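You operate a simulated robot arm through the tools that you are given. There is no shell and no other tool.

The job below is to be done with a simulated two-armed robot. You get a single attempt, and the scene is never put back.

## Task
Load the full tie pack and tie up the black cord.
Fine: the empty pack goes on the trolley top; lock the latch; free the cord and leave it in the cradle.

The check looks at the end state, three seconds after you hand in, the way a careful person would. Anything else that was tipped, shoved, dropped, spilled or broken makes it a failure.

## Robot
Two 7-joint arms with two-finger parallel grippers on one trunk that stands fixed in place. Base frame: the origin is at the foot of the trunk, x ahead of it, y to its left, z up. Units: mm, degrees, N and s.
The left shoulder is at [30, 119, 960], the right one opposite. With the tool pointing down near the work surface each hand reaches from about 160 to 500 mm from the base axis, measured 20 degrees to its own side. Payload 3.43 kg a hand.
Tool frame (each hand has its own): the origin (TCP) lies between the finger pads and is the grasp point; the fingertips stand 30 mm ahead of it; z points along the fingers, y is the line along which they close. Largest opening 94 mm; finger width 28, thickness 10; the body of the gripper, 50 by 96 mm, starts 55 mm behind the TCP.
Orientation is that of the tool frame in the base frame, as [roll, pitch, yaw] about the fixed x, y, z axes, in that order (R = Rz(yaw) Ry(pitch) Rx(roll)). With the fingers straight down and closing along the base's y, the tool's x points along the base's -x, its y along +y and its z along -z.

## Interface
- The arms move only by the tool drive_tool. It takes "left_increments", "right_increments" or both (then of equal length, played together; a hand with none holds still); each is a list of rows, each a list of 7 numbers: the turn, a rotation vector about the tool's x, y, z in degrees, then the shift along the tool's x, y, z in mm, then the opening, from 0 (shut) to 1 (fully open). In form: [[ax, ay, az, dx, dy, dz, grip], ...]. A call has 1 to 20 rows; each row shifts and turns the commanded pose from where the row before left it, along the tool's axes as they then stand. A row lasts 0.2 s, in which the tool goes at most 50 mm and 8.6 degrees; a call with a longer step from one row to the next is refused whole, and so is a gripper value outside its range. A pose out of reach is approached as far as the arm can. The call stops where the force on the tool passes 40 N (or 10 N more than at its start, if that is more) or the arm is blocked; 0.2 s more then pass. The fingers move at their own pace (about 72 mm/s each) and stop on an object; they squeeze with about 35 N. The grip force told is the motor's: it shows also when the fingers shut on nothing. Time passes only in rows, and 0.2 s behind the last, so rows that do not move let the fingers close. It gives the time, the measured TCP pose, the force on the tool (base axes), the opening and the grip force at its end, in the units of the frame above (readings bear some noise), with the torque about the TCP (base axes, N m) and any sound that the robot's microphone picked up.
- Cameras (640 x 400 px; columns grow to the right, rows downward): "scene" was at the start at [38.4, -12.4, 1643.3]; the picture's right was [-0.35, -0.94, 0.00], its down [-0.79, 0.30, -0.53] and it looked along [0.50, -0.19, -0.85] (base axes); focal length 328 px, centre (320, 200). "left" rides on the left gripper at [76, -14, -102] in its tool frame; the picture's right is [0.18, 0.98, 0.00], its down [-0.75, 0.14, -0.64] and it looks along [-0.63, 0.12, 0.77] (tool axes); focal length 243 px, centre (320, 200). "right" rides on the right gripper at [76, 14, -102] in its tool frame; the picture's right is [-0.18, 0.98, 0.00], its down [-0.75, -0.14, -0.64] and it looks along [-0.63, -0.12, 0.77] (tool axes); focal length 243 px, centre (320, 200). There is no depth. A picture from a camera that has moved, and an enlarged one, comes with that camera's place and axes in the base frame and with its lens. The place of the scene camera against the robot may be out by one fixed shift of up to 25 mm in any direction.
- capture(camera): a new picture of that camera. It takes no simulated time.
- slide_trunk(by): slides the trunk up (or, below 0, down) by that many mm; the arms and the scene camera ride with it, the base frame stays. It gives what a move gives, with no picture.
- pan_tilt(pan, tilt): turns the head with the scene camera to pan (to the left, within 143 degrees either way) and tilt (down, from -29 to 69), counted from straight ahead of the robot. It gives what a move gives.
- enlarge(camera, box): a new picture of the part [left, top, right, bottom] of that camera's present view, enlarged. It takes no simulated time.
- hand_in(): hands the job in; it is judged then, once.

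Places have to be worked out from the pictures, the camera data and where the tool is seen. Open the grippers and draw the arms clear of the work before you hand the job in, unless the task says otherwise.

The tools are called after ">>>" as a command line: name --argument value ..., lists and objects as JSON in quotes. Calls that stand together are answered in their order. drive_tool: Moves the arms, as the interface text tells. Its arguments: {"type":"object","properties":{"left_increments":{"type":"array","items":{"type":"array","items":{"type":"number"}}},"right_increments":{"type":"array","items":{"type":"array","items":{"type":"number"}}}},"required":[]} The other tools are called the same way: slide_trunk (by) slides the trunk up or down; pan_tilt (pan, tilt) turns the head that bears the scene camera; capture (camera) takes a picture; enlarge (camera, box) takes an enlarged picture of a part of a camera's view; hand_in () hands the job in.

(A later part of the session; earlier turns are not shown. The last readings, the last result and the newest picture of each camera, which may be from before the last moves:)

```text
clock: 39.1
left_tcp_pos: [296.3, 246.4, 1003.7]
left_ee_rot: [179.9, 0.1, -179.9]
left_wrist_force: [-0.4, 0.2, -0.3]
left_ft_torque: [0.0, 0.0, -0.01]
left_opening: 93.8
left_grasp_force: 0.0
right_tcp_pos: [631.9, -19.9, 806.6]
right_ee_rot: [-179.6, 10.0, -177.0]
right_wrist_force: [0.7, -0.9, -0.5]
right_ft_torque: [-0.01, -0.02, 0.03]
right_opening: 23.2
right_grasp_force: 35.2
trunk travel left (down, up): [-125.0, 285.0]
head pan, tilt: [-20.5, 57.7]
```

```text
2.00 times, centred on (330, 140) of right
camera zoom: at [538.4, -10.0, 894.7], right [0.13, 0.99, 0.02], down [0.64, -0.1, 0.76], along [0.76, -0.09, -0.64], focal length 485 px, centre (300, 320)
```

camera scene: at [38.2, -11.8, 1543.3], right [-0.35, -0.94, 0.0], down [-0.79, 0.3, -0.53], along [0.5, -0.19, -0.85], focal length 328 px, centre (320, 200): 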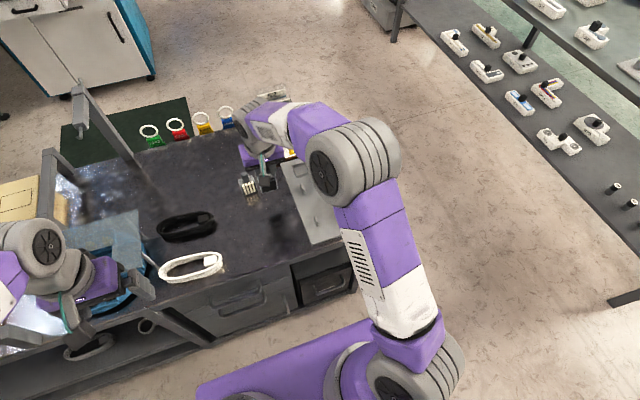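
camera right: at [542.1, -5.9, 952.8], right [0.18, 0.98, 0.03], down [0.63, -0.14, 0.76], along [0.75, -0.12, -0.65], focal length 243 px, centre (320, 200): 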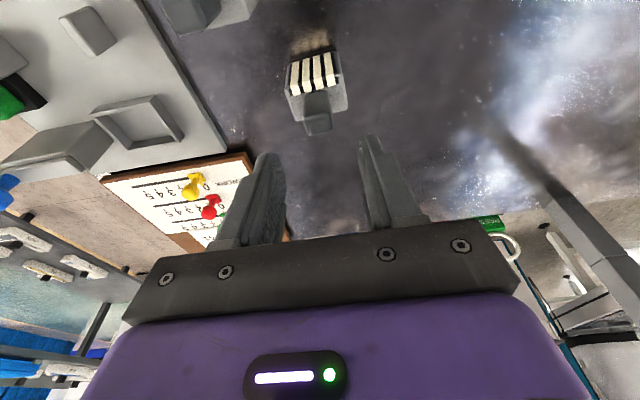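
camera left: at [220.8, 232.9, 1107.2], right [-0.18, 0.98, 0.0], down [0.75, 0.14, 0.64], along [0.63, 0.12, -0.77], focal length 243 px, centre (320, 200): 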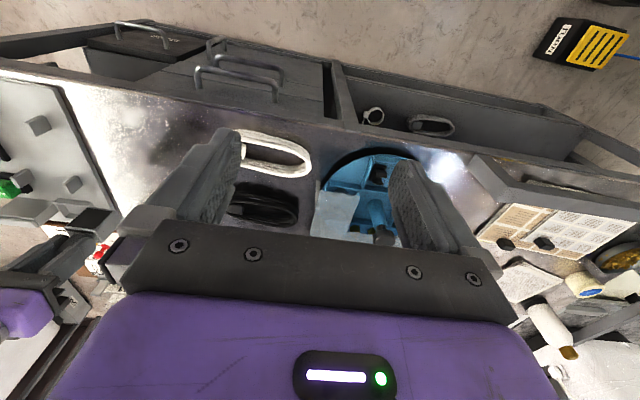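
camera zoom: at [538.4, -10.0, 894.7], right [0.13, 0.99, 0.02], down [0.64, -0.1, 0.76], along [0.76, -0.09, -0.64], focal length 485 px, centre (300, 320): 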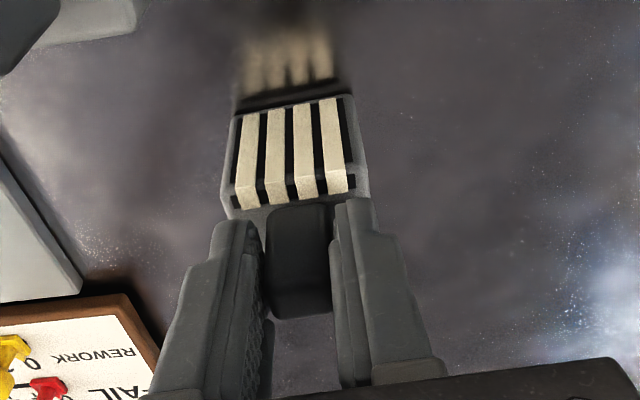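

The grip matches the reference. I lift the full pack, turn the yaw back to zero and carry it over toward the magazine.

>>> drive_tool --right_increments '[[0, 0, 0, -0.9, 0, -4.9, 0], [0, 0, 0, -5, 0, -28, 0], [0, 0, 0, -5, 0, -28, 0], [0, 0, 3, -5, 0, -28, 0], [0, 0, 0, 0, -30, 0, 0], [0, 0, 0, 0, -30, 0, 0], [0, 0, 0, 0, -30, 0, 0], [0, 0, 0, 0, -30, 0, 0]]'

>>> capture --camera "right"

```text
clock: 40.9
left_tcp_pos: [296.8, 245.2, 1005.3]
left_ee_rot: [179.9, 0.0, 180.0]
left_wrist_force: [-0.9, -1.1, -0.4]
left_ft_torque: [0.02, -0.02, 0.01]
left_opening: 94.0
left_grasp_force: 0.0
right_tcp_pos: [632.3, -138.9, 894.9]
right_ee_rot: [180.0, 10.0, -179.9]
right_wrist_force: [0.1, -0.4, -0.6]
right_ft_torque: [0.0, 0.01, -0.03]
right_opening: 19.3
right_grasp_force: 34.8
trunk travel left (down, up): [-125.0, 285.0]
head pan, tilt: [-20.5, 57.7]
```

```text
taken
camera right: at [539.0, -125.3, 982.0], right [0.18, 0.98, 0.03], down [0.63, -0.14, 0.76], along [0.75, -0.12, -0.65], focal length 243 px, centre (320, 200)
```

right: 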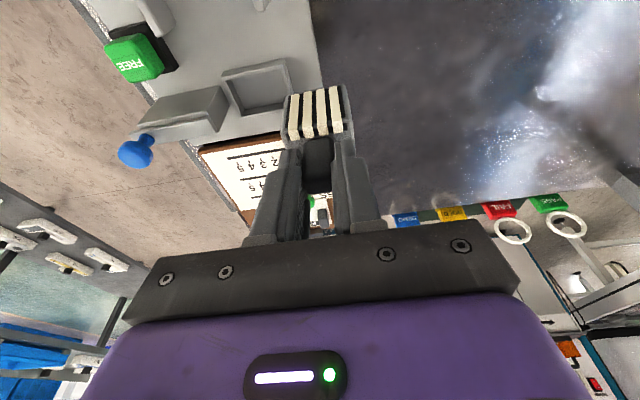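

The opening fell from 23.2 to 19.3 mm, so the pack may have slipped or turned in the grip. I look closer.

>>> enlarge --camera "right" --box '[220, 40, 440, 240]'

>>> enlarge --camera "left" --box '[20, 170, 180, 300]'

>>> enlarge --camera "scene" --box '[240, 100, 340, 200]'

```text
2.00 times, centred on (330, 140) of right
camera zoom: at [539.0, -125.3, 982.0], right [0.18, 0.98, 0.03], down [0.63, -0.14, 0.76], along [0.75, -0.12, -0.65], focal length 485 px, centre (300, 320)
```

zoom: 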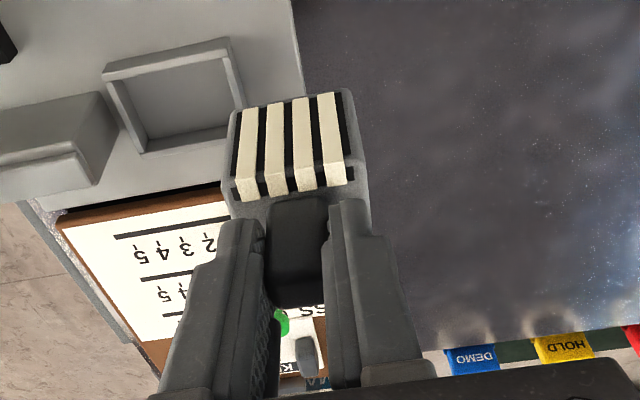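

```text
3.08 times, centred on (100, 235) of left
camera zoom: at [221.0, 232.2, 1107.3], right [-0.18, 0.98, 0.0], down [0.75, 0.14, 0.64], along [0.63, 0.12, -0.77], focal length 746 px, centre (997, 92)
```

zoom: 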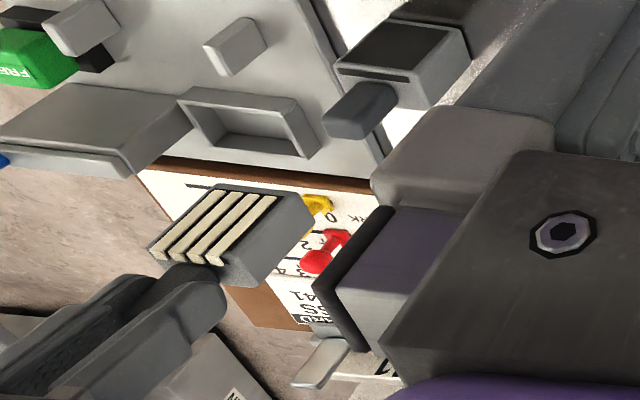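

```text
4.00 times, centred on (290, 150) of scene
camera zoom: at [38.5, -12.9, 1543.2], right [-0.35, -0.94, 0.0], down [-0.79, 0.3, -0.53], along [0.5, -0.19, -0.85], focal length 1314 px, centre (440, 400)
```

zoom: 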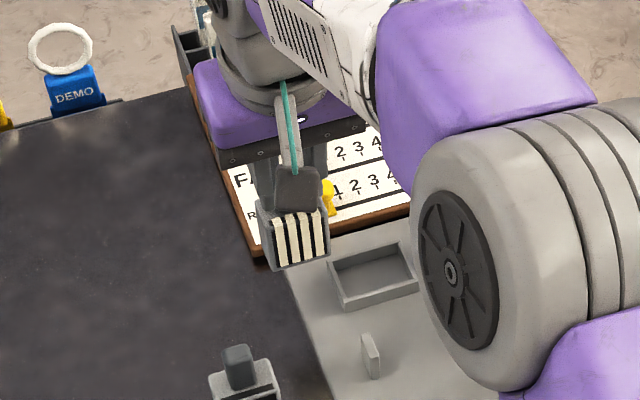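

The pack slid about 4 mm down in the grip (the tab seems tapered) but stays level. I wait two rows to see whether it is still slipping.

>>> drive_tool --right_increments '[[0, 0, 0, 0, 0, 0, 0], [0, 0, 0, 0, 0, 0, 0]]'

>>> enlarge --camera "right" --box '[220, 40, 440, 240]'

```text
clock: 41.5
left_tcp_pos: [295.8, 247.5, 1005.5]
left_ee_rot: [180.0, 0.0, 180.0]
left_wrist_force: [0.5, 0.1, -0.5]
left_ft_torque: [0.0, 0.03, 0.02]
left_opening: 94.2
left_grasp_force: 0.1
right_tcp_pos: [632.5, -137.9, 894.2]
right_ee_rot: [-180.0, 10.0, -179.9]
right_wrist_force: [0.1, 0.2, -0.4]
right_ft_torque: [0.02, -0.03, -0.04]
right_opening: 19.5
right_grasp_force: 35.3
trunk travel left (down, up): [-125.0, 285.0]
head pan, tilt: [-20.5, 57.7]
```

```text
2.00 times, centred on (330, 140) of right
camera zoom: at [539.1, -124.5, 982.1], right [0.18, 0.98, 0.03], down [0.63, -0.14, 0.76], along [0.75, -0.12, -0.65], focal length 485 px, centre (300, 320)
```

zoom: 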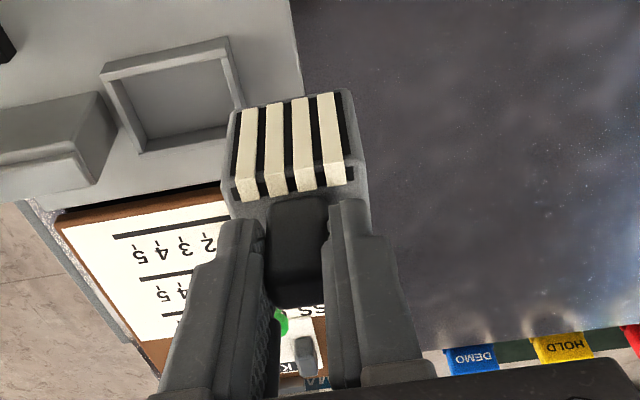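

The hold is stable. I move gently over the magazine, to the same x/y as where the empty pack came out.

>>> drive_tool --right_increments '[[0, 0, 0, -1.45, -10, 0.26, 0], [0, 0, 0, -1.45, -10, 0.26, 0], [0, 0, 0, -1.45, -10, 0.26, 0], [0, 0, 0, -1.45, -10, 0.26, 0], [0, 0, 0, -1.45, -10, 0.26, 0], [0, 0, 0, -1.45, -9.7, 0.26, 0], [0, 0, 0, 0, 0, 0, 0]]'

>>> enlarge --camera "right" --box '[220, 40, 440, 240]'

>>> enlarge --camera "left" --box '[20, 150, 180, 280]'

>>> enlarge --camera "scene" --box '[260, 100, 360, 200]'

```text
clock: 43.1
left_tcp_pos: [296.8, 246.7, 1004.5]
left_ee_rot: [-180.0, 0.0, 180.0]
left_wrist_force: [0.1, -0.6, 0.0]
left_ft_torque: [0.01, 0.0, 0.02]
left_opening: 94.2
left_grasp_force: 0.0
right_tcp_pos: [641.2, -198.3, 894.4]
right_ee_rot: [-180.0, 9.9, -179.9]
right_wrist_force: [-0.5, 1.0, -0.4]
right_ft_torque: [-0.01, 0.04, 0.02]
right_opening: 19.7
right_grasp_force: 35.7
trunk travel left (down, up): [-125.0, 285.0]
head pan, tilt: [-20.5, 57.7]
```

```text
2.00 times, centred on (330, 140) of right
camera zoom: at [547.7, -184.7, 982.8], right [0.18, 0.98, 0.03], down [0.63, -0.14, 0.76], along [0.75, -0.12, -0.65], focal length 485 px, centre (300, 320)
```

zoom: 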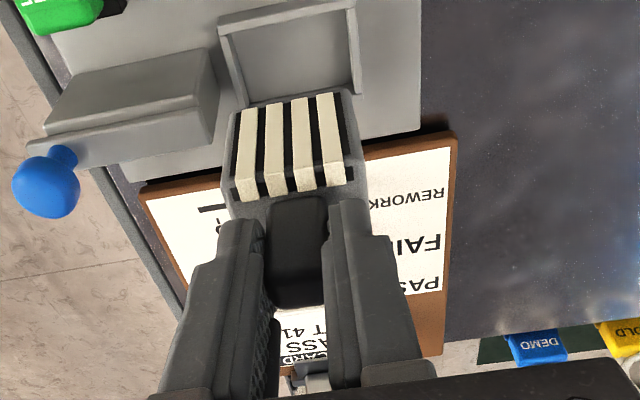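

```text
3.08 times, centred on (100, 215) of left
camera zoom: at [221.0, 232.5, 1107.3], right [-0.18, 0.98, 0.0], down [0.75, 0.14, 0.64], along [0.63, 0.12, -0.77], focal length 746 px, centre (997, 154)
```

zoom: 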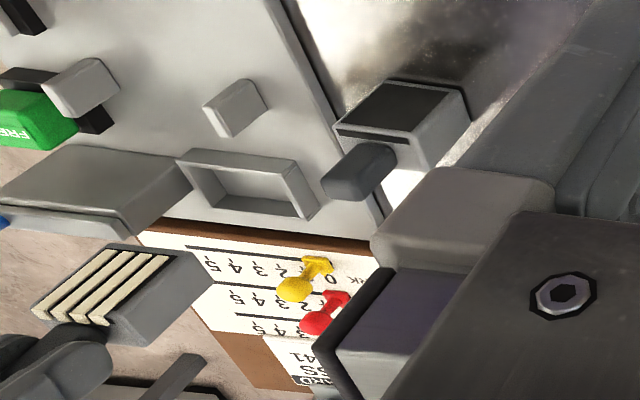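

```text
4.00 times, centred on (310, 150) of scene
camera zoom: at [38.5, -12.4, 1543.3], right [-0.35, -0.94, 0.0], down [-0.79, 0.3, -0.53], along [0.5, -0.19, -0.85], focal length 1314 px, centre (360, 400)
```

zoom: 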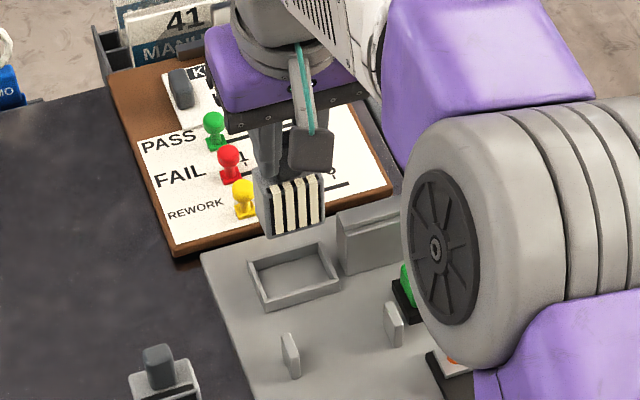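

The pack's front bottom edge computes to x≈634, y from -219 to -176, the same place the empty pack had in the frame. I lower it straight down toward the frame.

>>> drive_tool --right_increments '[[0, 0, 0, 2.6, 0, 14.8, 0], [0, 0, 0, 2.6, 0, 14.8, 0], [0, 0, 0, 2.6, 0, 14.8, 0], [0, 0, 0, 0, 0, 0, 0]]'

>>> enlarge --camera "right" --box '[220, 40, 440, 240]'

>>> enlarge --camera "left" --box '[20, 170, 140, 270]'

>>> enlarge --camera "scene" --box '[290, 130, 350, 190]'

```text
clock: 44.1
left_tcp_pos: [296.2, 246.4, 1005.1]
left_ee_rot: [-179.9, 0.1, -179.9]
left_wrist_force: [0.6, 0.0, -0.2]
left_ft_torque: [-0.02, 0.02, 0.03]
left_opening: 94.0
left_grasp_force: 0.0
right_tcp_pos: [642.5, -199.2, 849.5]
right_ee_rot: [180.0, 10.0, -179.9]
right_wrist_force: [-0.2, 0.2, -0.7]
right_ft_torque: [0.01, 0.02, -0.01]
right_opening: 19.4
right_grasp_force: 35.4
trunk travel left (down, up): [-125.0, 285.0]
head pan, tilt: [-20.5, 57.7]
```

```text
2.00 times, centred on (330, 140) of right
camera zoom: at [547.8, -184.9, 937.9], right [0.18, 0.98, 0.03], down [0.63, -0.14, 0.76], along [0.75, -0.12, -0.65], focal length 485 px, centre (300, 320)
```

zoom: 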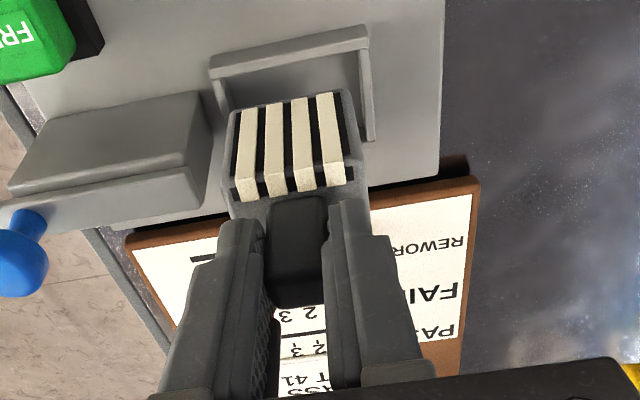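

```text
4.00 times, centred on (80, 220) of left
camera zoom: at [221.0, 232.5, 1107.3], right [-0.18, 0.98, 0.0], down [0.75, 0.14, 0.64], along [0.63, 0.12, -0.77], focal length 970 px, centre (1280, 120)
```

zoom: 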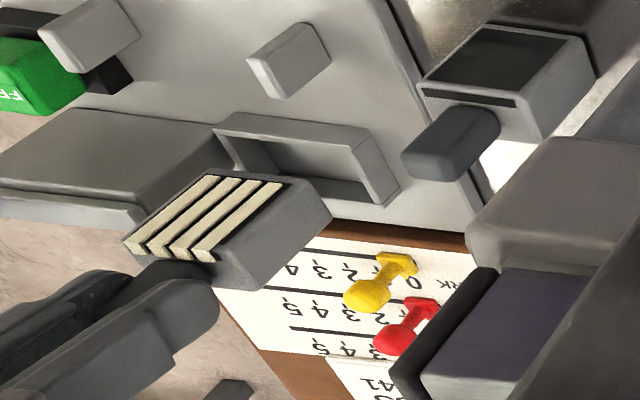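

```text
6.67 times, centred on (320, 160) of scene
camera zoom: at [38.4, -12.4, 1543.3], right [-0.35, -0.94, 0.0], down [-0.79, 0.3, -0.53], along [0.5, -0.19, -0.85], focal length 2190 px, centre (320, 467)
```

zoom: 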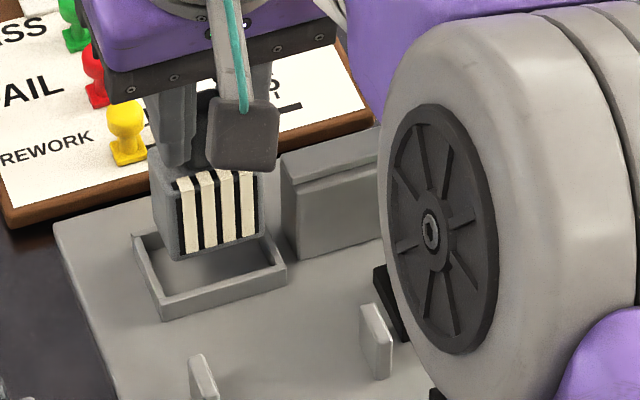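

The alignment matches that of the empty pack coming out. I continue down in 4–5 mm steps and watch the force.

>>> drive_tool --right_increments '[[0, 0, 0, 0.9, 0, 4.9, 0], [0, 0, 0, 0.9, 0, 4.9, 0], [0, 0, 0, 0.7, 0, 3.9, 0], [0, 0, 0, 0, 0, 0, 0]]'

>>> enlarge --camera "right" --box '[220, 40, 440, 240]'

>>> enlarge --camera "scene" --box '[290, 130, 350, 190]'

```text
clock: 45.1
left_tcp_pos: [296.5, 247.2, 1004.2]
left_ee_rot: [180.0, 0.0, 180.0]
left_wrist_force: [0.1, 0.0, -0.9]
left_ft_torque: [-0.02, -0.02, 0.04]
left_opening: 93.9
left_grasp_force: 0.1
right_tcp_pos: [642.2, -199.5, 836.5]
right_ee_rot: [-180.0, 10.0, -179.9]
right_wrist_force: [1.2, 0.2, -1.5]
right_ft_torque: [0.03, 0.01, 0.0]
right_opening: 19.5
right_grasp_force: 35.0
trunk travel left (down, up): [-125.0, 285.0]
head pan, tilt: [-20.5, 57.7]
```

```text
2.00 times, centred on (330, 140) of right
camera zoom: at [548.0, -184.8, 924.1], right [0.18, 0.98, 0.03], down [0.63, -0.14, 0.76], along [0.75, -0.12, -0.65], focal length 485 px, centre (300, 320)
```

zoom: 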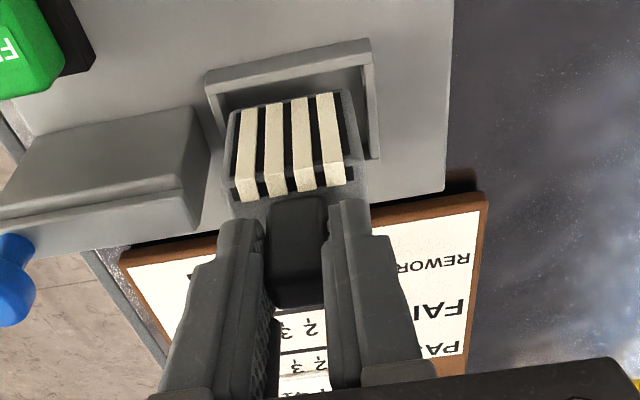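

```text
6.67 times, centred on (320, 160) of scene
camera zoom: at [38.5, -12.4, 1543.3], right [-0.35, -0.94, 0.0], down [-0.79, 0.3, -0.53], along [0.5, -0.19, -0.85], focal length 2190 px, centre (320, 467)
```

zoom: 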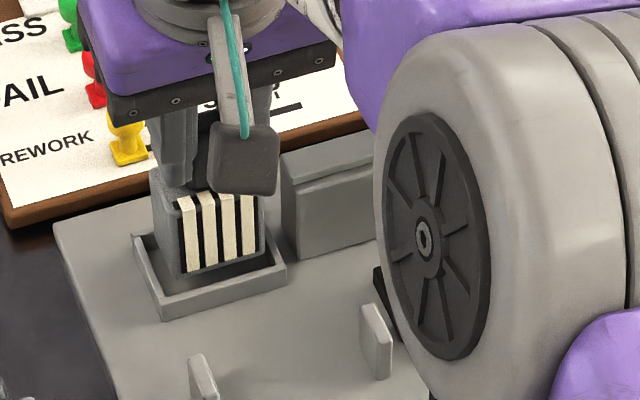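

The pack is entering the frame without force. I continue down in 3 mm steps.

>>> drive_tool --right_increments '[[0, 0, 0, 0.52, 0, 2.95, 0], [0, 0, 0, 0.52, 0, 2.95, 0], [0, 0, 0, 0.52, 0, 2.95, 0], [0, 0, 0, 0.35, 0, 2, 0]]'

>>> enlarge --camera "right" --box '[220, 40, 440, 240]'

>>> enlarge --camera "scene" --box '[290, 130, 350, 190]'

```text
clock: 46.1
left_tcp_pos: [296.8, 247.6, 1004.1]
left_ee_rot: [179.9, -0.1, 180.0]
left_wrist_force: [-0.1, -0.1, -0.6]
left_ft_torque: [-0.04, 0.0, -0.05]
left_opening: 94.1
left_grasp_force: 0.1
right_tcp_pos: [642.4, -198.8, 824.1]
right_ee_rot: [179.9, 10.0, -179.9]
right_wrist_force: [0.2, -0.5, -0.2]
right_ft_torque: [-0.03, 0.0, 0.0]
right_opening: 19.3
right_grasp_force: 35.2
trunk travel left (down, up): [-125.0, 285.0]
head pan, tilt: [-20.5, 57.7]
```

```text
2.00 times, centred on (330, 140) of right
camera zoom: at [547.7, -185.2, 913.3], right [0.18, 0.98, 0.03], down [0.63, -0.14, 0.76], along [0.75, -0.12, -0.65], focal length 485 px, centre (300, 320)
```

zoom: 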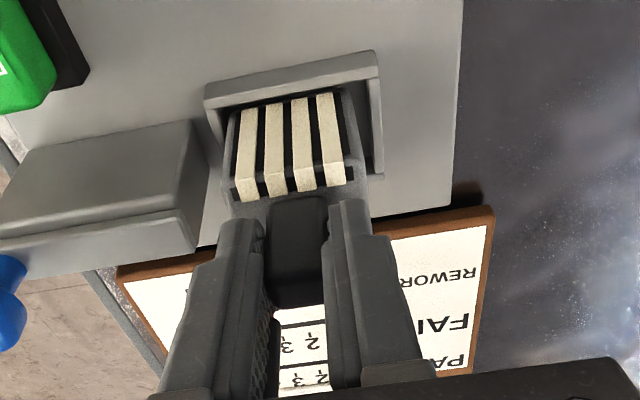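

```text
6.67 times, centred on (320, 160) of scene
camera zoom: at [38.5, -12.4, 1543.3], right [-0.35, -0.94, 0.0], down [-0.79, 0.3, -0.53], along [0.5, -0.19, -0.85], focal length 2190 px, centre (320, 467)
```

zoom: 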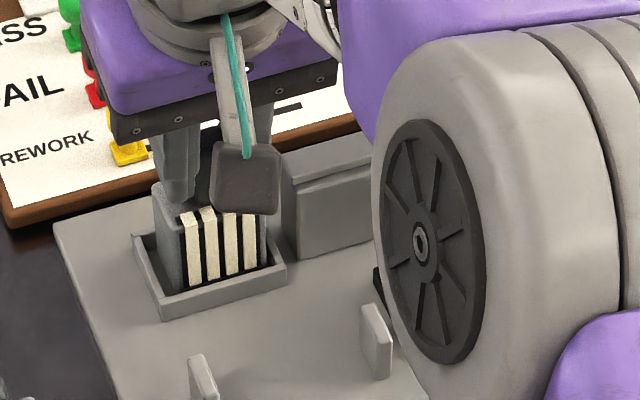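

Still no contact; the pack is well inside the frame. I go on in 1 mm steps until it touches the floor.

>>> drive_tool --right_increments '[[0, 0, 0, 0.18, 0, 1, 0], [0, 0, 0, 0.18, 0, 1, 0], [0, 0, 0, 0.18, 0, 1, 0], [0, 0, 0, 0, 0, 0, 0]]'

>>> enlarge --camera "right" --box '[220, 40, 440, 240]'

```text
clock: 47.1
left_tcp_pos: [296.1, 245.6, 1004.2]
left_ee_rot: [-179.9, 0.0, -179.9]
left_wrist_force: [-0.2, -0.2, 0.0]
left_ft_torque: [0.01, 0.0, -0.01]
left_opening: 94.0
left_grasp_force: 0.0
right_tcp_pos: [641.2, -198.2, 821.5]
right_ee_rot: [180.0, 10.0, 179.9]
right_wrist_force: [0.7, 0.9, -0.8]
right_ft_torque: [0.02, -0.03, 0.01]
right_opening: 19.6
right_grasp_force: 35.3
trunk travel left (down, up): [-125.0, 285.0]
head pan, tilt: [-20.5, 57.7]
```

```text
2.00 times, centred on (330, 140) of right
camera zoom: at [547.3, -185.0, 910.5], right [0.18, 0.98, 0.03], down [0.63, -0.14, 0.76], along [0.75, -0.12, -0.65], focal length 485 px, centre (300, 320)
```

zoom: 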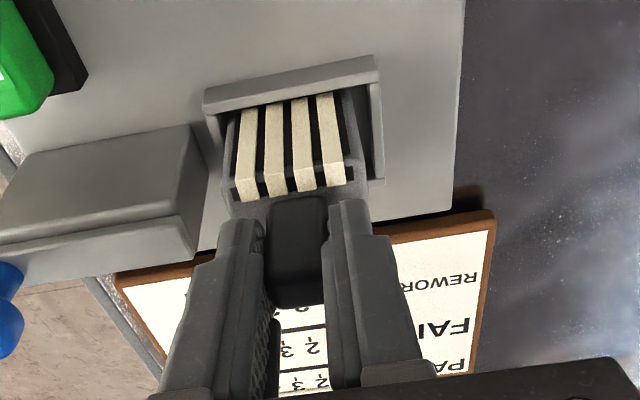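

>>> drive_tool --right_increments '[[0, 0, 0, 0.18, 0, 1, 0], [0, 0, 0, 0.18, 0, 1, 0], [0, 0, 0, 0, 0, 0, 0]]'

>>> enlarge --camera "right" --box '[220, 40, 440, 240]'

```text
clock: 47.9
left_tcp_pos: [296.9, 246.9, 1004.4]
left_ee_rot: [180.0, -0.1, -179.9]
left_wrist_force: [-0.3, 0.3, 0.0]
left_ft_torque: [0.0, 0.0, 0.01]
left_opening: 94.0
left_grasp_force: 0.1
right_tcp_pos: [640.9, -198.5, 820.8]
right_ee_rot: [-179.9, 10.2, 180.0]
right_wrist_force: [-0.9, 0.4, 1.6]
right_ft_torque: [-0.09, 0.0, 0.02]
right_opening: 19.5
right_grasp_force: 35.0
trunk travel left (down, up): [-125.0, 285.0]
head pan, tilt: [-20.5, 57.7]
```

```text
2.00 times, centred on (330, 140) of right
camera zoom: at [547.6, -184.8, 908.8], right [0.18, 0.98, 0.03], down [0.63, -0.14, 0.76], along [0.76, -0.12, -0.64], focal length 485 px, centre (300, 320)
```

zoom: 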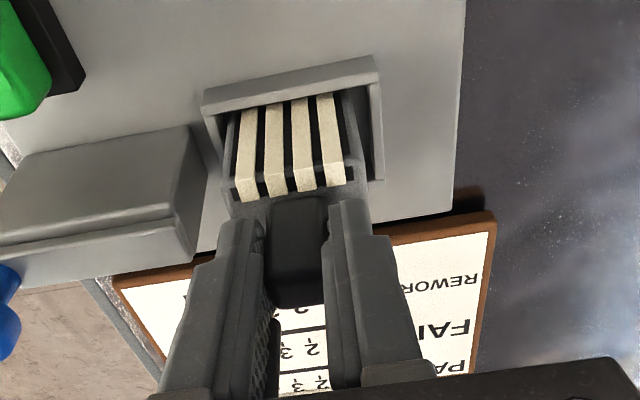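

Contact begins at z≈820, as predicted for a seated pack. I press one more millimetre to be sure, then open and rise.

>>> drive_tool --right_increments '[[0, 0, 0, 0.18, 0, 1, 0], [0, 0, 0, 0, 0, 0, 0]]'

>>> drive_tool --right_increments '[[0, 0, 0, 0, 0, 0, 0.5], [0, 0, 0, 0, 0, 0, 0.5], [0, 0, 0, 0, 0, 0, 0.5], [0, 0, 0, -3.5, 0, -19.7, 0.5], [0, 0, 0, -7, 0, -39.4, 0.5]]'

>>> enlarge --camera "right" --box '[200, 20, 440, 220]'

>>> enlarge --camera "scene" --box '[290, 130, 350, 190]'

>>> enlarge --camera "left" --box '[20, 170, 140, 270]'

```text
clock: 48.5
left_tcp_pos: [295.5, 247.5, 1004.8]
left_ee_rot: [179.9, 0.1, 180.0]
left_wrist_force: [0.0, 0.5, -0.3]
left_ft_torque: [0.0, -0.01, 0.03]
left_opening: 93.9
left_grasp_force: 0.0
right_tcp_pos: [641.7, -197.9, 820.0]
right_ee_rot: [179.9, 10.3, 179.9]
right_wrist_force: [-0.7, -1.1, 9.7]
right_ft_torque: [-0.2, -0.14, -0.06]
right_opening: 19.5
right_grasp_force: 35.4
trunk travel left (down, up): [-125.0, 285.0]
head pan, tilt: [-20.5, 57.7]
```

```text
clock: 49.7
left_tcp_pos: [296.8, 246.9, 1004.5]
left_ee_rot: [-179.9, 0.0, -179.9]
left_wrist_force: [0.6, 0.6, 0.0]
left_ft_torque: [-0.01, 0.01, 0.01]
left_opening: 94.2
left_grasp_force: 0.0
right_tcp_pos: [642.3, -197.5, 880.6]
right_ee_rot: [180.0, 10.0, -180.0]
right_wrist_force: [-0.5, -0.1, -0.9]
right_ft_torque: [0.01, -0.02, 0.02]
right_opening: 47.1
right_grasp_force: 0.1
trunk travel left (down, up): [-125.0, 285.0]
head pan, tilt: [-20.5, 57.7]
```

```text
2.00 times, centred on (320, 120) of right
camera zoom: at [547.5, -184.2, 968.9], right [0.18, 0.98, 0.03], down [0.63, -0.14, 0.76], along [0.75, -0.12, -0.65], focal length 485 px, centre (320, 360)
```

zoom: 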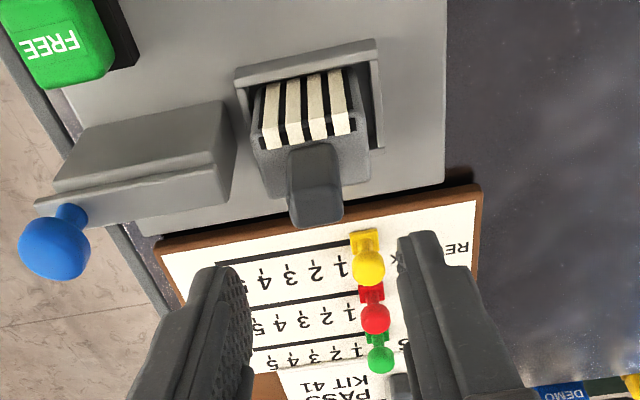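

```text
6.67 times, centred on (320, 160) of scene
camera zoom: at [37.8, -12.2, 1543.3], right [-0.35, -0.94, 0.0], down [-0.79, 0.3, -0.53], along [0.5, -0.19, -0.85], focal length 2190 px, centre (320, 467)
```

zoom: 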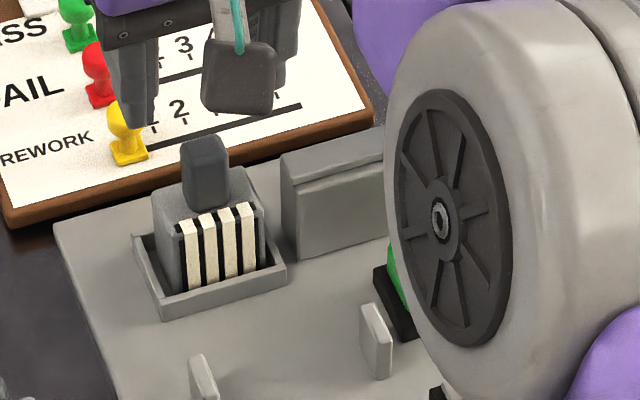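

```text
4.00 times, centred on (80, 220) of left
camera zoom: at [220.5, 232.7, 1107.4], right [-0.18, 0.98, 0.0], down [0.75, 0.14, 0.64], along [0.63, 0.12, -0.77], focal length 970 px, centre (1280, 120)
```

zoom: 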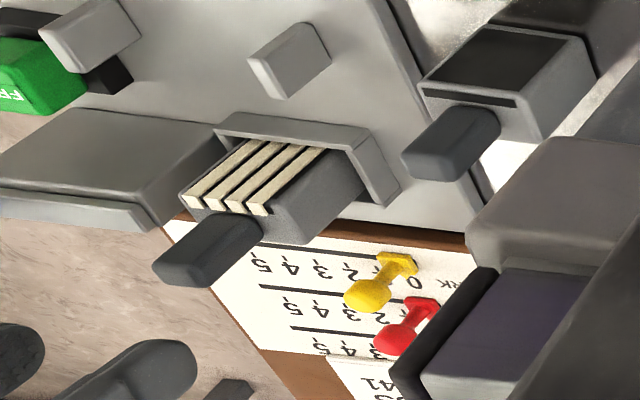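

The full pack is seated upright in the frame. Now I go back to the blue knob at about (645, -302, 807) to lock the latch.

>>> drive_tool --right_increments '[[0, 0, 0, 0, -34.8, 0, 0.55], [0, 0, 0, 0, -34.8, 0, 0.55], [0, 0, 0, 0, -34.8, 0, 0.55], [0, 0, 0, 3.5, 0, 19.7, 0.55], [0, 0, 0, 0, 0, 0, 0.55]]'

>>> capture --camera "right"

```text
clock: 50.9
left_tcp_pos: [296.8, 246.7, 1005.0]
left_ee_rot: [179.9, 0.0, 180.0]
left_wrist_force: [-0.3, 0.3, -0.1]
left_ft_torque: [0.0, 0.01, -0.01]
left_opening: 93.7
left_grasp_force: 0.1
right_tcp_pos: [641.1, -302.8, 858.9]
right_ee_rot: [-180.0, 10.0, -180.0]
right_wrist_force: [-0.5, -0.3, 0.2]
right_ft_torque: [0.03, 0.05, 0.03]
right_opening: 51.5
right_grasp_force: 0.1
trunk travel left (down, up): [-125.0, 285.0]
head pan, tilt: [-20.5, 57.7]
```

```text
taken
camera right: at [547.0, -289.2, 946.9], right [0.18, 0.98, 0.03], down [0.63, -0.14, 0.76], along [0.75, -0.12, -0.65], focal length 243 px, centre (320, 200)
```

right: 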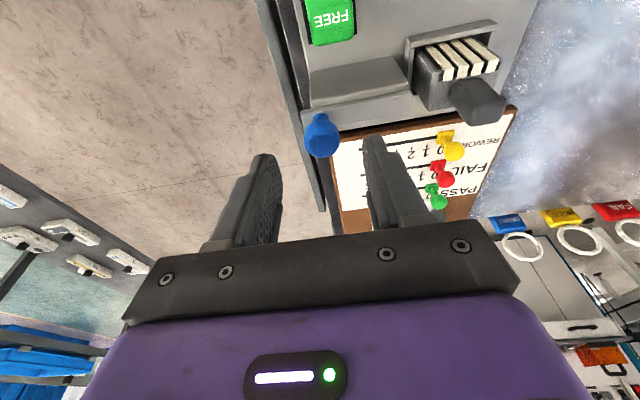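

The knob is centred between the fingers. I lower 37 mm and close on it.

>>> drive_tool --right_increments '[[0, 0, 0, 3.2, 0, 18.2, 0.55], [0, 0, 0, 3.2, 0, 18.2, 0.55], [0, 0, 0, 0, 0, 0, 0], [0, 0, 0, 0, 0, 0, 0], [0, 0, 0, 0, 0, 0, 0]]'

>>> capture --camera "right"

```text
clock: 52.1
left_tcp_pos: [296.7, 246.1, 1005.4]
left_ee_rot: [-179.9, 0.0, -180.0]
left_wrist_force: [0.4, 0.6, -0.3]
left_ft_torque: [0.02, 0.0, 0.02]
left_opening: 94.0
left_grasp_force: 0.1
right_tcp_pos: [641.0, -300.9, 821.4]
right_ee_rot: [179.9, 10.1, -180.0]
right_wrist_force: [-0.4, 6.4, -2.2]
right_ft_torque: [0.11, -0.27, 0.05]
right_opening: 22.4
right_grasp_force: 44.9
trunk travel left (down, up): [-125.0, 285.0]
head pan, tilt: [-20.5, 57.7]
```

```text
taken
camera right: at [547.5, -287.8, 908.9], right [0.18, 0.98, 0.03], down [0.63, -0.14, 0.76], along [0.75, -0.12, -0.65], focal length 243 px, centre (320, 200)
```

right: 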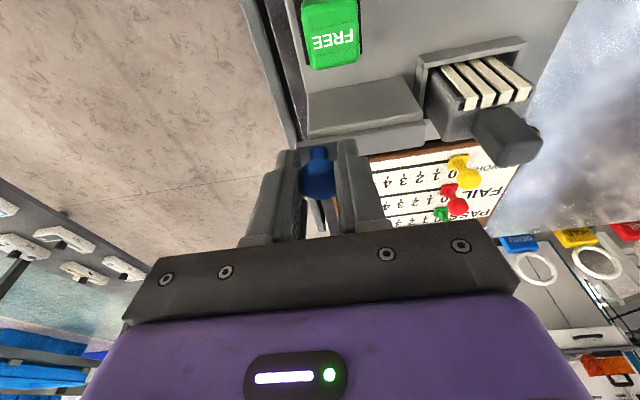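

The knob is gripped. I slide it toward +y in steps to lock the bar over the pack.

>>> drive_tool --right_increments '[[0, 0, 0, 0, 5, 0, 0], [0, 0, 0, 0, 5, 0, 0], [0, 0, 0, 0, 5, 0, 0], [0, 0, 0, 0, 4, 0, 0]]'

>>> enlarge --camera "right" --box '[240, 0, 540, 230]'

```text
clock: 53.1
left_tcp_pos: [296.2, 247.0, 1004.3]
left_ee_rot: [-180.0, 0.0, 180.0]
left_wrist_force: [1.1, 1.2, 0.0]
left_ft_torque: [-0.01, 0.04, 0.01]
left_opening: 93.9
left_grasp_force: 0.0
right_tcp_pos: [641.8, -285.3, 821.7]
right_ee_rot: [179.9, 9.8, -179.9]
right_wrist_force: [0.2, 0.5, -5.4]
right_ft_torque: [-0.05, 0.02, -0.03]
right_opening: 22.6
right_grasp_force: 44.6
trunk travel left (down, up): [-125.0, 285.0]
head pan, tilt: [-20.5, 57.7]
```

```text
1.74 times, centred on (390, 115) of right
camera zoom: at [547.7, -270.4, 909.1], right [0.18, 0.98, 0.03], down [0.63, -0.14, 0.76], along [0.75, -0.12, -0.65], focal length 422 px, centre (198, 348)
```

zoom: 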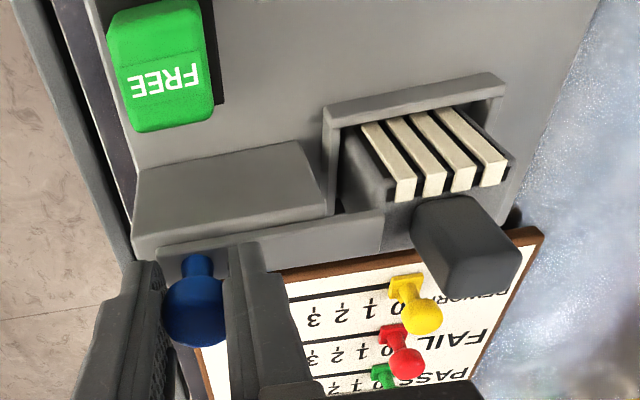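

The bar is moving over the pack's back corner. I continue toward the original locked position (knob y≈-274).

>>> drive_tool --right_increments '[[0, 0, 0, 0, 4, 0, 0], [0, 0, 0, 0, 3, 0, 0], [0, 0, 0, 0, 2, 0, 0]]'

>>> enlarge --camera "right" --box '[240, 0, 540, 230]'

```text
clock: 53.9
left_tcp_pos: [297.6, 246.3, 1004.3]
left_ee_rot: [180.0, 0.1, -180.0]
left_wrist_force: [-1.1, 0.3, 0.1]
left_ft_torque: [0.01, 0.06, 0.01]
left_opening: 93.9
left_grasp_force: 0.0
right_tcp_pos: [642.3, -275.1, 820.5]
right_ee_rot: [-179.9, 9.8, 179.9]
right_wrist_force: [-1.5, 1.0, -10.9]
right_ft_torque: [-0.01, 0.01, -0.01]
right_opening: 22.6
right_grasp_force: 45.3
trunk travel left (down, up): [-125.0, 285.0]
head pan, tilt: [-20.5, 57.7]
```

```text
1.74 times, centred on (390, 115) of right
camera zoom: at [547.7, -261.7, 909.1], right [0.18, 0.98, 0.03], down [0.63, -0.14, 0.76], along [0.75, -0.12, -0.65], focal length 422 px, centre (198, 348)
```

zoom: 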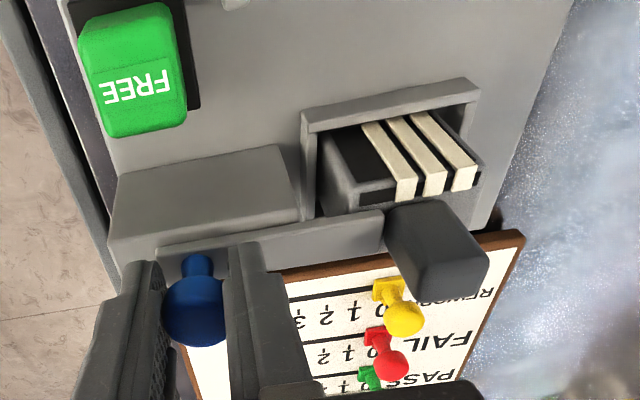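

The bar now lies over the pack up to the tab, and one of the four ties has been fed in, so the pack is engaged. I push another 2 mm to feel for the end stop.

>>> drive_tool --right_increments '[[0, 0, 0, 0, 1, 0, 0], [0, 0, 0, 0, 1, 0, 0]]'

>>> enlarge --camera "right" --box '[240, 0, 540, 230]'

```text
clock: 54.5
left_tcp_pos: [297.4, 245.2, 1003.7]
left_ee_rot: [180.0, -0.1, -180.0]
left_wrist_force: [0.2, -0.5, -0.2]
left_ft_torque: [0.03, -0.01, -0.03]
left_opening: 93.9
left_grasp_force: 0.1
right_tcp_pos: [639.9, -273.5, 820.6]
right_ee_rot: [-179.9, 9.9, 179.9]
right_wrist_force: [-2.6, 0.7, -16.2]
right_ft_torque: [0.03, -0.41, -0.01]
right_opening: 22.3
right_grasp_force: 44.7
trunk travel left (down, up): [-125.0, 285.0]
head pan, tilt: [-20.5, 57.7]
```

```text
1.74 times, centred on (390, 115) of right
camera zoom: at [547.8, -259.6, 909.3], right [0.18, 0.98, 0.03], down [0.63, -0.14, 0.76], along [0.75, -0.12, -0.65], focal length 422 px, centre (198, 348)
```

zoom: 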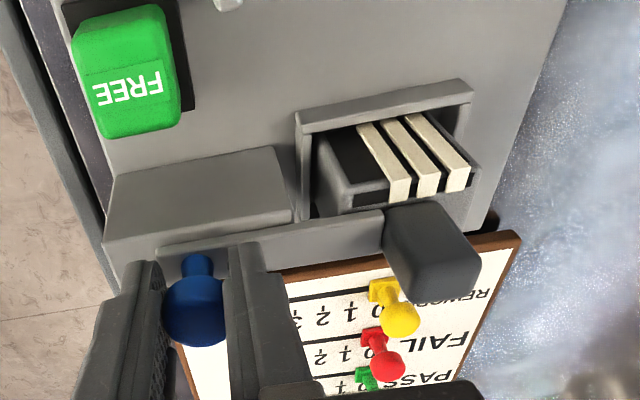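

The knob is back at its original locked place (y≈-273.5) and the bar end meets the tab. I release the knob, rise and check the latch.

>>> drive_tool --right_increments '[[0, 0, 0, 0, 0, 0, 0.4], [0, 0, 0, 0, 0, 0, 0.4], [0, 0, 0, -3.5, 0, -19.7, 0.4], [0, 0, 0, -7, 0, -39.4, 0.4]]'

>>> enlarge --camera "right" --box '[260, 20, 500, 200]'

>>> enlarge --camera "scene" --box '[280, 120, 380, 220]'

>>> enlarge --camera "left" --box '[0, 150, 140, 270]'

```text
clock: 55.5
left_tcp_pos: [297.7, 246.5, 1004.7]
left_ee_rot: [180.0, 0.0, -180.0]
left_wrist_force: [0.0, -0.3, -0.4]
left_ft_torque: [0.0, 0.01, -0.02]
left_opening: 93.9
left_grasp_force: 0.0
right_tcp_pos: [643.3, -272.5, 885.9]
right_ee_rot: [180.0, 10.0, 180.0]
right_wrist_force: [0.3, 1.6, 0.3]
right_ft_torque: [0.01, 0.0, 0.0]
right_opening: 37.4
right_grasp_force: 0.0
trunk travel left (down, up): [-125.0, 285.0]
head pan, tilt: [-20.5, 57.7]
```

```text
2.22 times, centred on (380, 110) of right
camera zoom: at [548.7, -258.5, 973.4], right [0.18, 0.98, 0.03], down [0.63, -0.14, 0.76], along [0.75, -0.12, -0.65], focal length 539 px, centre (187, 400)
```

zoom: 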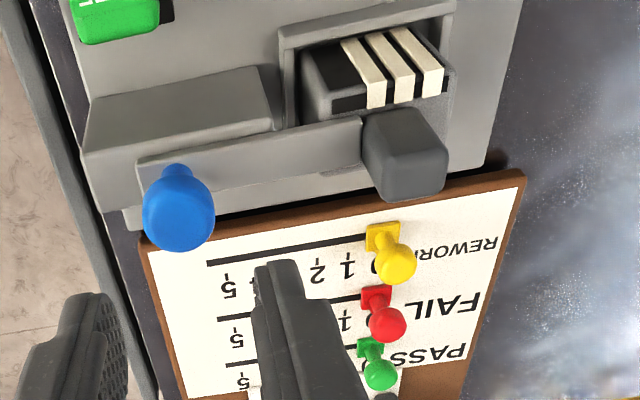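

```text
4.00 times, centred on (330, 170) of scene
camera zoom: at [37.8, -12.1, 1543.3], right [-0.35, -0.94, 0.0], down [-0.79, 0.3, -0.53], along [0.5, -0.19, -0.85], focal length 1314 px, centre (280, 320)
```

zoom: 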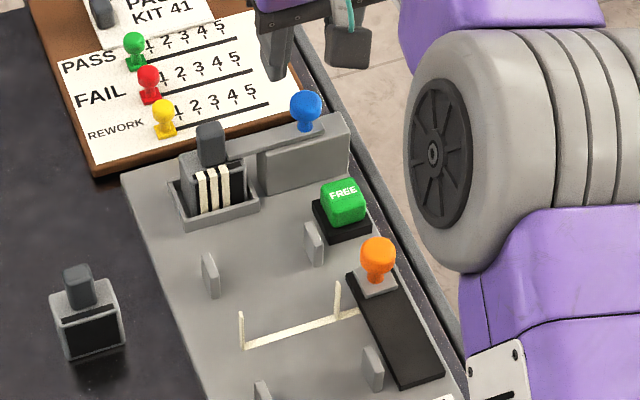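

```text
3.33 times, centred on (70, 210) of left
camera zoom: at [220.5, 232.7, 1107.4], right [-0.18, 0.98, 0.0], down [0.75, 0.14, 0.64], along [0.63, 0.12, -0.77], focal length 809 px, centre (1153, 167)
```

zoom: 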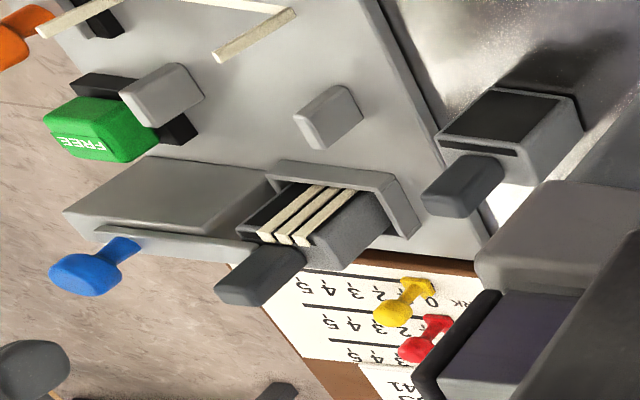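

Locking fed a tie: a white tie now lies across the cradle with its ends standing up, and the latch bar holds the pack. Next is the black cord; I raise and park the left arm farther left, and bring the right hand over to look at the cord.

>>> drive_tool --left_increments '[[0, 0, 0, 0, 5, -12, 1], [0, 0, 0, 0, 5, -12, 1], [0, 0, 0, 0, 10, -10, 1], [0, 0, 0, 0, 10, -10, 1], [0, 0, 0, 0, 10, -10, 1], [0, 0, 0, 0, 10, -10, 1], [0, 0, 0, 0, 10, -10, 1], [0, 0, 0, 0, 10, -10, 1], [0, 0, 0, 0, 10, -10, 1], [0, 0, 0, 0, 10, 0, 1], [0, 0, 0, 0, 10, 0, 1], [0, 0, 0, 0, 10, 0, 1]]' --right_increments '[[0, 5, 0, 30, 0, -15, 0.6], [0, 5, 0, 30, 0, -15, 0.8], [0, 0, 0, 13.3, 40.2, -3.4, 1], [0, 0, 0, 13.3, 40.2, -3.4, 1], [0, 0, 0, 13.3, 40.2, -3.4, 1], [0, 0, 0, 13.3, 40.2, -3.4, 1], [0, 0, 0, 13.3, 40.2, -3.4, 1], [0, 0, 0, 13.3, 40.2, -3.4, 1], [0, 0, 0, 13.3, 40.2, -3.4, 1], [0, 0, 0, 13.3, 40.2, -3.4, 1], [0, 0, 0, 13.3, 40.2, -3.4, 1], [0, 0, 0, 13.3, 40.2, -3.4, 1]]'

>>> capture --camera "right"

>>> capture --camera "scene"

>>> capture --camera "left"

```text
clock: 58.1
left_tcp_pos: [295.6, 356.3, 1098.1]
left_ee_rot: [179.9, 0.0, 180.0]
left_wrist_force: [-0.7, 0.0, -0.4]
left_ft_torque: [-0.03, 0.0, 0.02]
left_opening: 93.9
left_grasp_force: 0.0
right_tcp_pos: [444.4, 129.7, 940.9]
right_ee_rot: [180.0, 0.0, 179.8]
right_wrist_force: [-0.6, 0.3, 1.4]
right_ft_torque: [0.0, -0.01, 0.02]
right_opening: 94.0
right_grasp_force: 0.1
trunk travel left (down, up): [-125.0, 285.0]
head pan, tilt: [-20.5, 57.7]
```

```text
taken
camera right: at [367.7, 144.0, 1043.0], right [0.19, 0.98, 0.0], down [0.75, -0.14, 0.64], along [0.63, -0.12, -0.77], focal length 243 px, centre (320, 200)
```

right: 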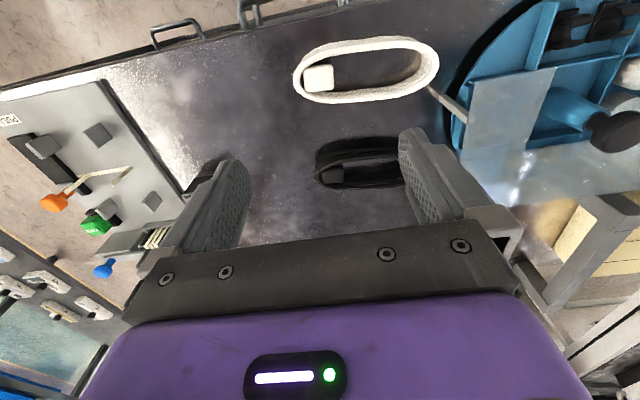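

```text
taken
camera scene: at [38.3, -11.5, 1543.3], right [-0.35, -0.94, 0.0], down [-0.79, 0.3, -0.53], along [0.5, -0.19, -0.85], focal length 328 px, centre (320, 200)
```

scene: 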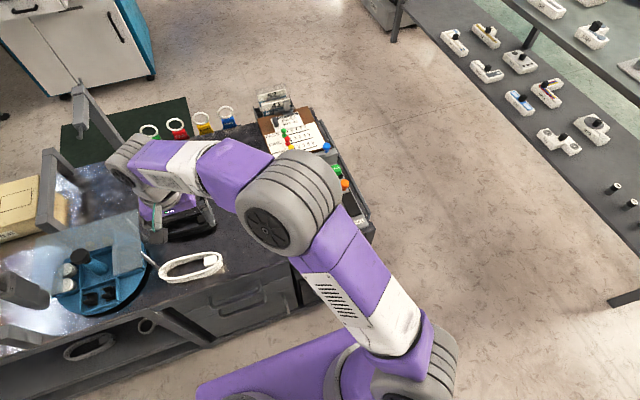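

```text
taken
camera left: at [220.4, 343.4, 1201.0], right [-0.18, 0.98, 0.0], down [0.75, 0.14, 0.64], along [0.63, 0.12, -0.77], focal length 243 px, centre (320, 200)
```

left: 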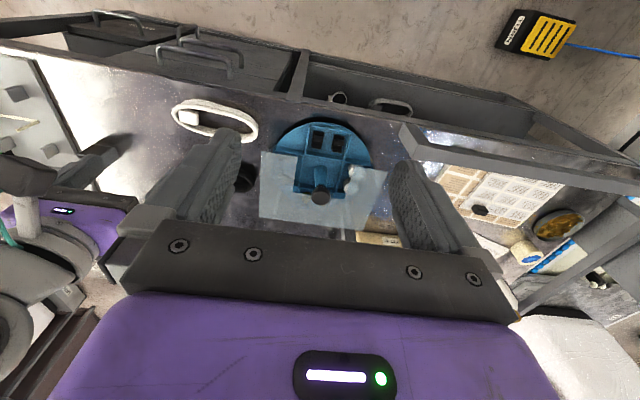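

The black cord is between the fingers in the view. I enlarge it for its outline and the tie in the cradle.

>>> enlarge --camera "right" --box '[290, 110, 440, 220]'

>>> enlarge --camera "right" --box '[20, 90, 190, 250]'

```text
3.64 times, centred on (365, 165) of right
camera zoom: at [367.7, 144.0, 1043.0], right [0.19, 0.98, 0.0], down [0.75, -0.14, 0.64], along [0.63, -0.12, -0.77], focal length 882 px, centre (156, 327)
```

zoom: 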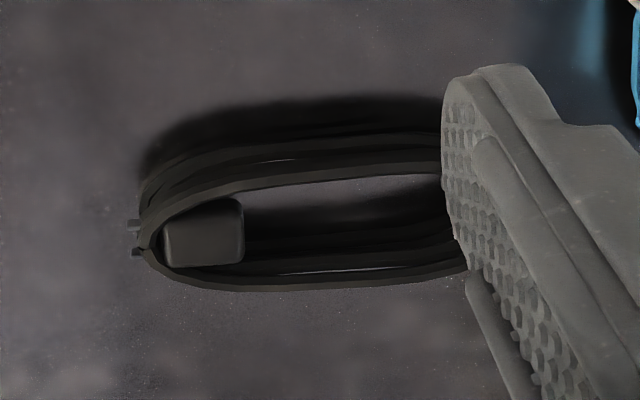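

```text
2.50 times, centred on (105, 170) of right
camera zoom: at [367.7, 144.0, 1043.0], right [0.19, 0.98, 0.0], down [0.75, -0.14, 0.64], along [0.63, -0.12, -0.77], focal length 606 px, centre (858, 275)
```

zoom: 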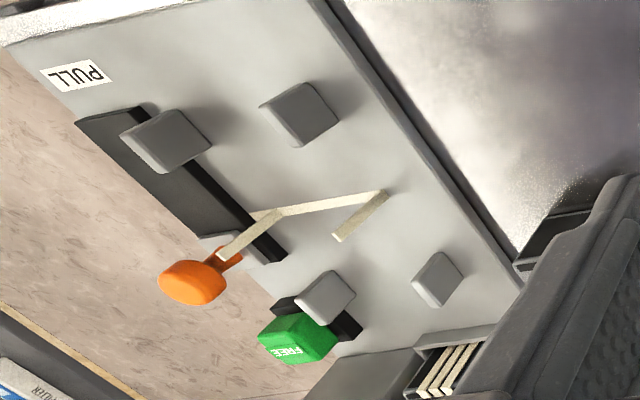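

The coil is about 158 by 62 mm, centred near (577, 178) with its long axis about 7° off base y; the tie stands at x≈508 with uprights at y≈-173 and -245. I plan to grip the coil across its short side at its -y half, so I turn the gripper by -97° of yaw here first.

>>> drive_tool --right_increments '[[0, 0, 8.1, 0, 0, 0, 1], [0, 0, 8.1, 0, 0, 0, 1], [0, 0, 8.1, 0, 0, 0, 1], [0, 0, 8.1, 0, 0, 0, 1], [0, 0, 8.1, 0, 0, 0, 1], [0, 0, 8.1, 0, 0, 0, 1], [0, 0, 8.1, 0, 0, 0, 1], [0, 0, 8.1, 0, 0, 0, 1], [0, 0, 8.1, 0, 0, 0, 1], [0, 0, 8.1, 0, 0, 0, 1], [0, 0, 8.0, 0, 0, 0, 1], [0, 0, 8.0, 0, 0, 0, 1]]'

>>> capture --camera "right"

>>> capture --camera "scene"

```text
clock: 60.7
left_tcp_pos: [297.5, 356.0, 1098.2]
left_ee_rot: [179.9, 0.0, 180.0]
left_wrist_force: [-0.3, -0.7, -0.4]
left_ft_torque: [0.05, -0.02, -0.01]
left_opening: 93.7
left_grasp_force: 0.0
right_tcp_pos: [443.4, 129.4, 938.4]
right_ee_rot: [-180.0, 0.1, 82.8]
right_wrist_force: [0.0, 0.6, 0.1]
right_ft_torque: [0.01, 0.0, 0.0]
right_opening: 93.9
right_grasp_force: 0.1
trunk travel left (down, up): [-125.0, 285.0]
head pan, tilt: [-20.5, 57.7]
```

```text
taken
camera right: at [466.8, 202.5, 1041.2], right [0.95, -0.3, 0.0], down [-0.23, -0.73, 0.64], along [-0.2, -0.61, -0.77], focal length 243 px, centre (320, 200)
```

right: 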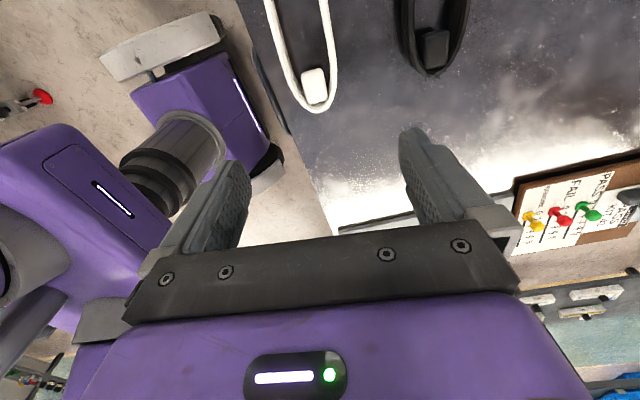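

```text
taken
camera scene: at [38.3, -12.3, 1543.3], right [-0.35, -0.94, 0.0], down [-0.79, 0.3, -0.53], along [0.5, -0.19, -0.85], focal length 328 px, centre (320, 200)
```

scene: 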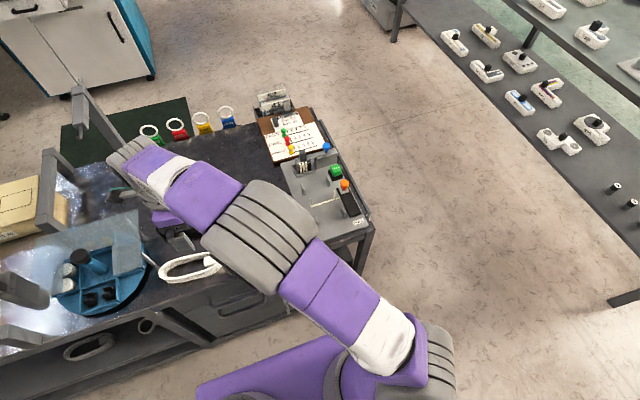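

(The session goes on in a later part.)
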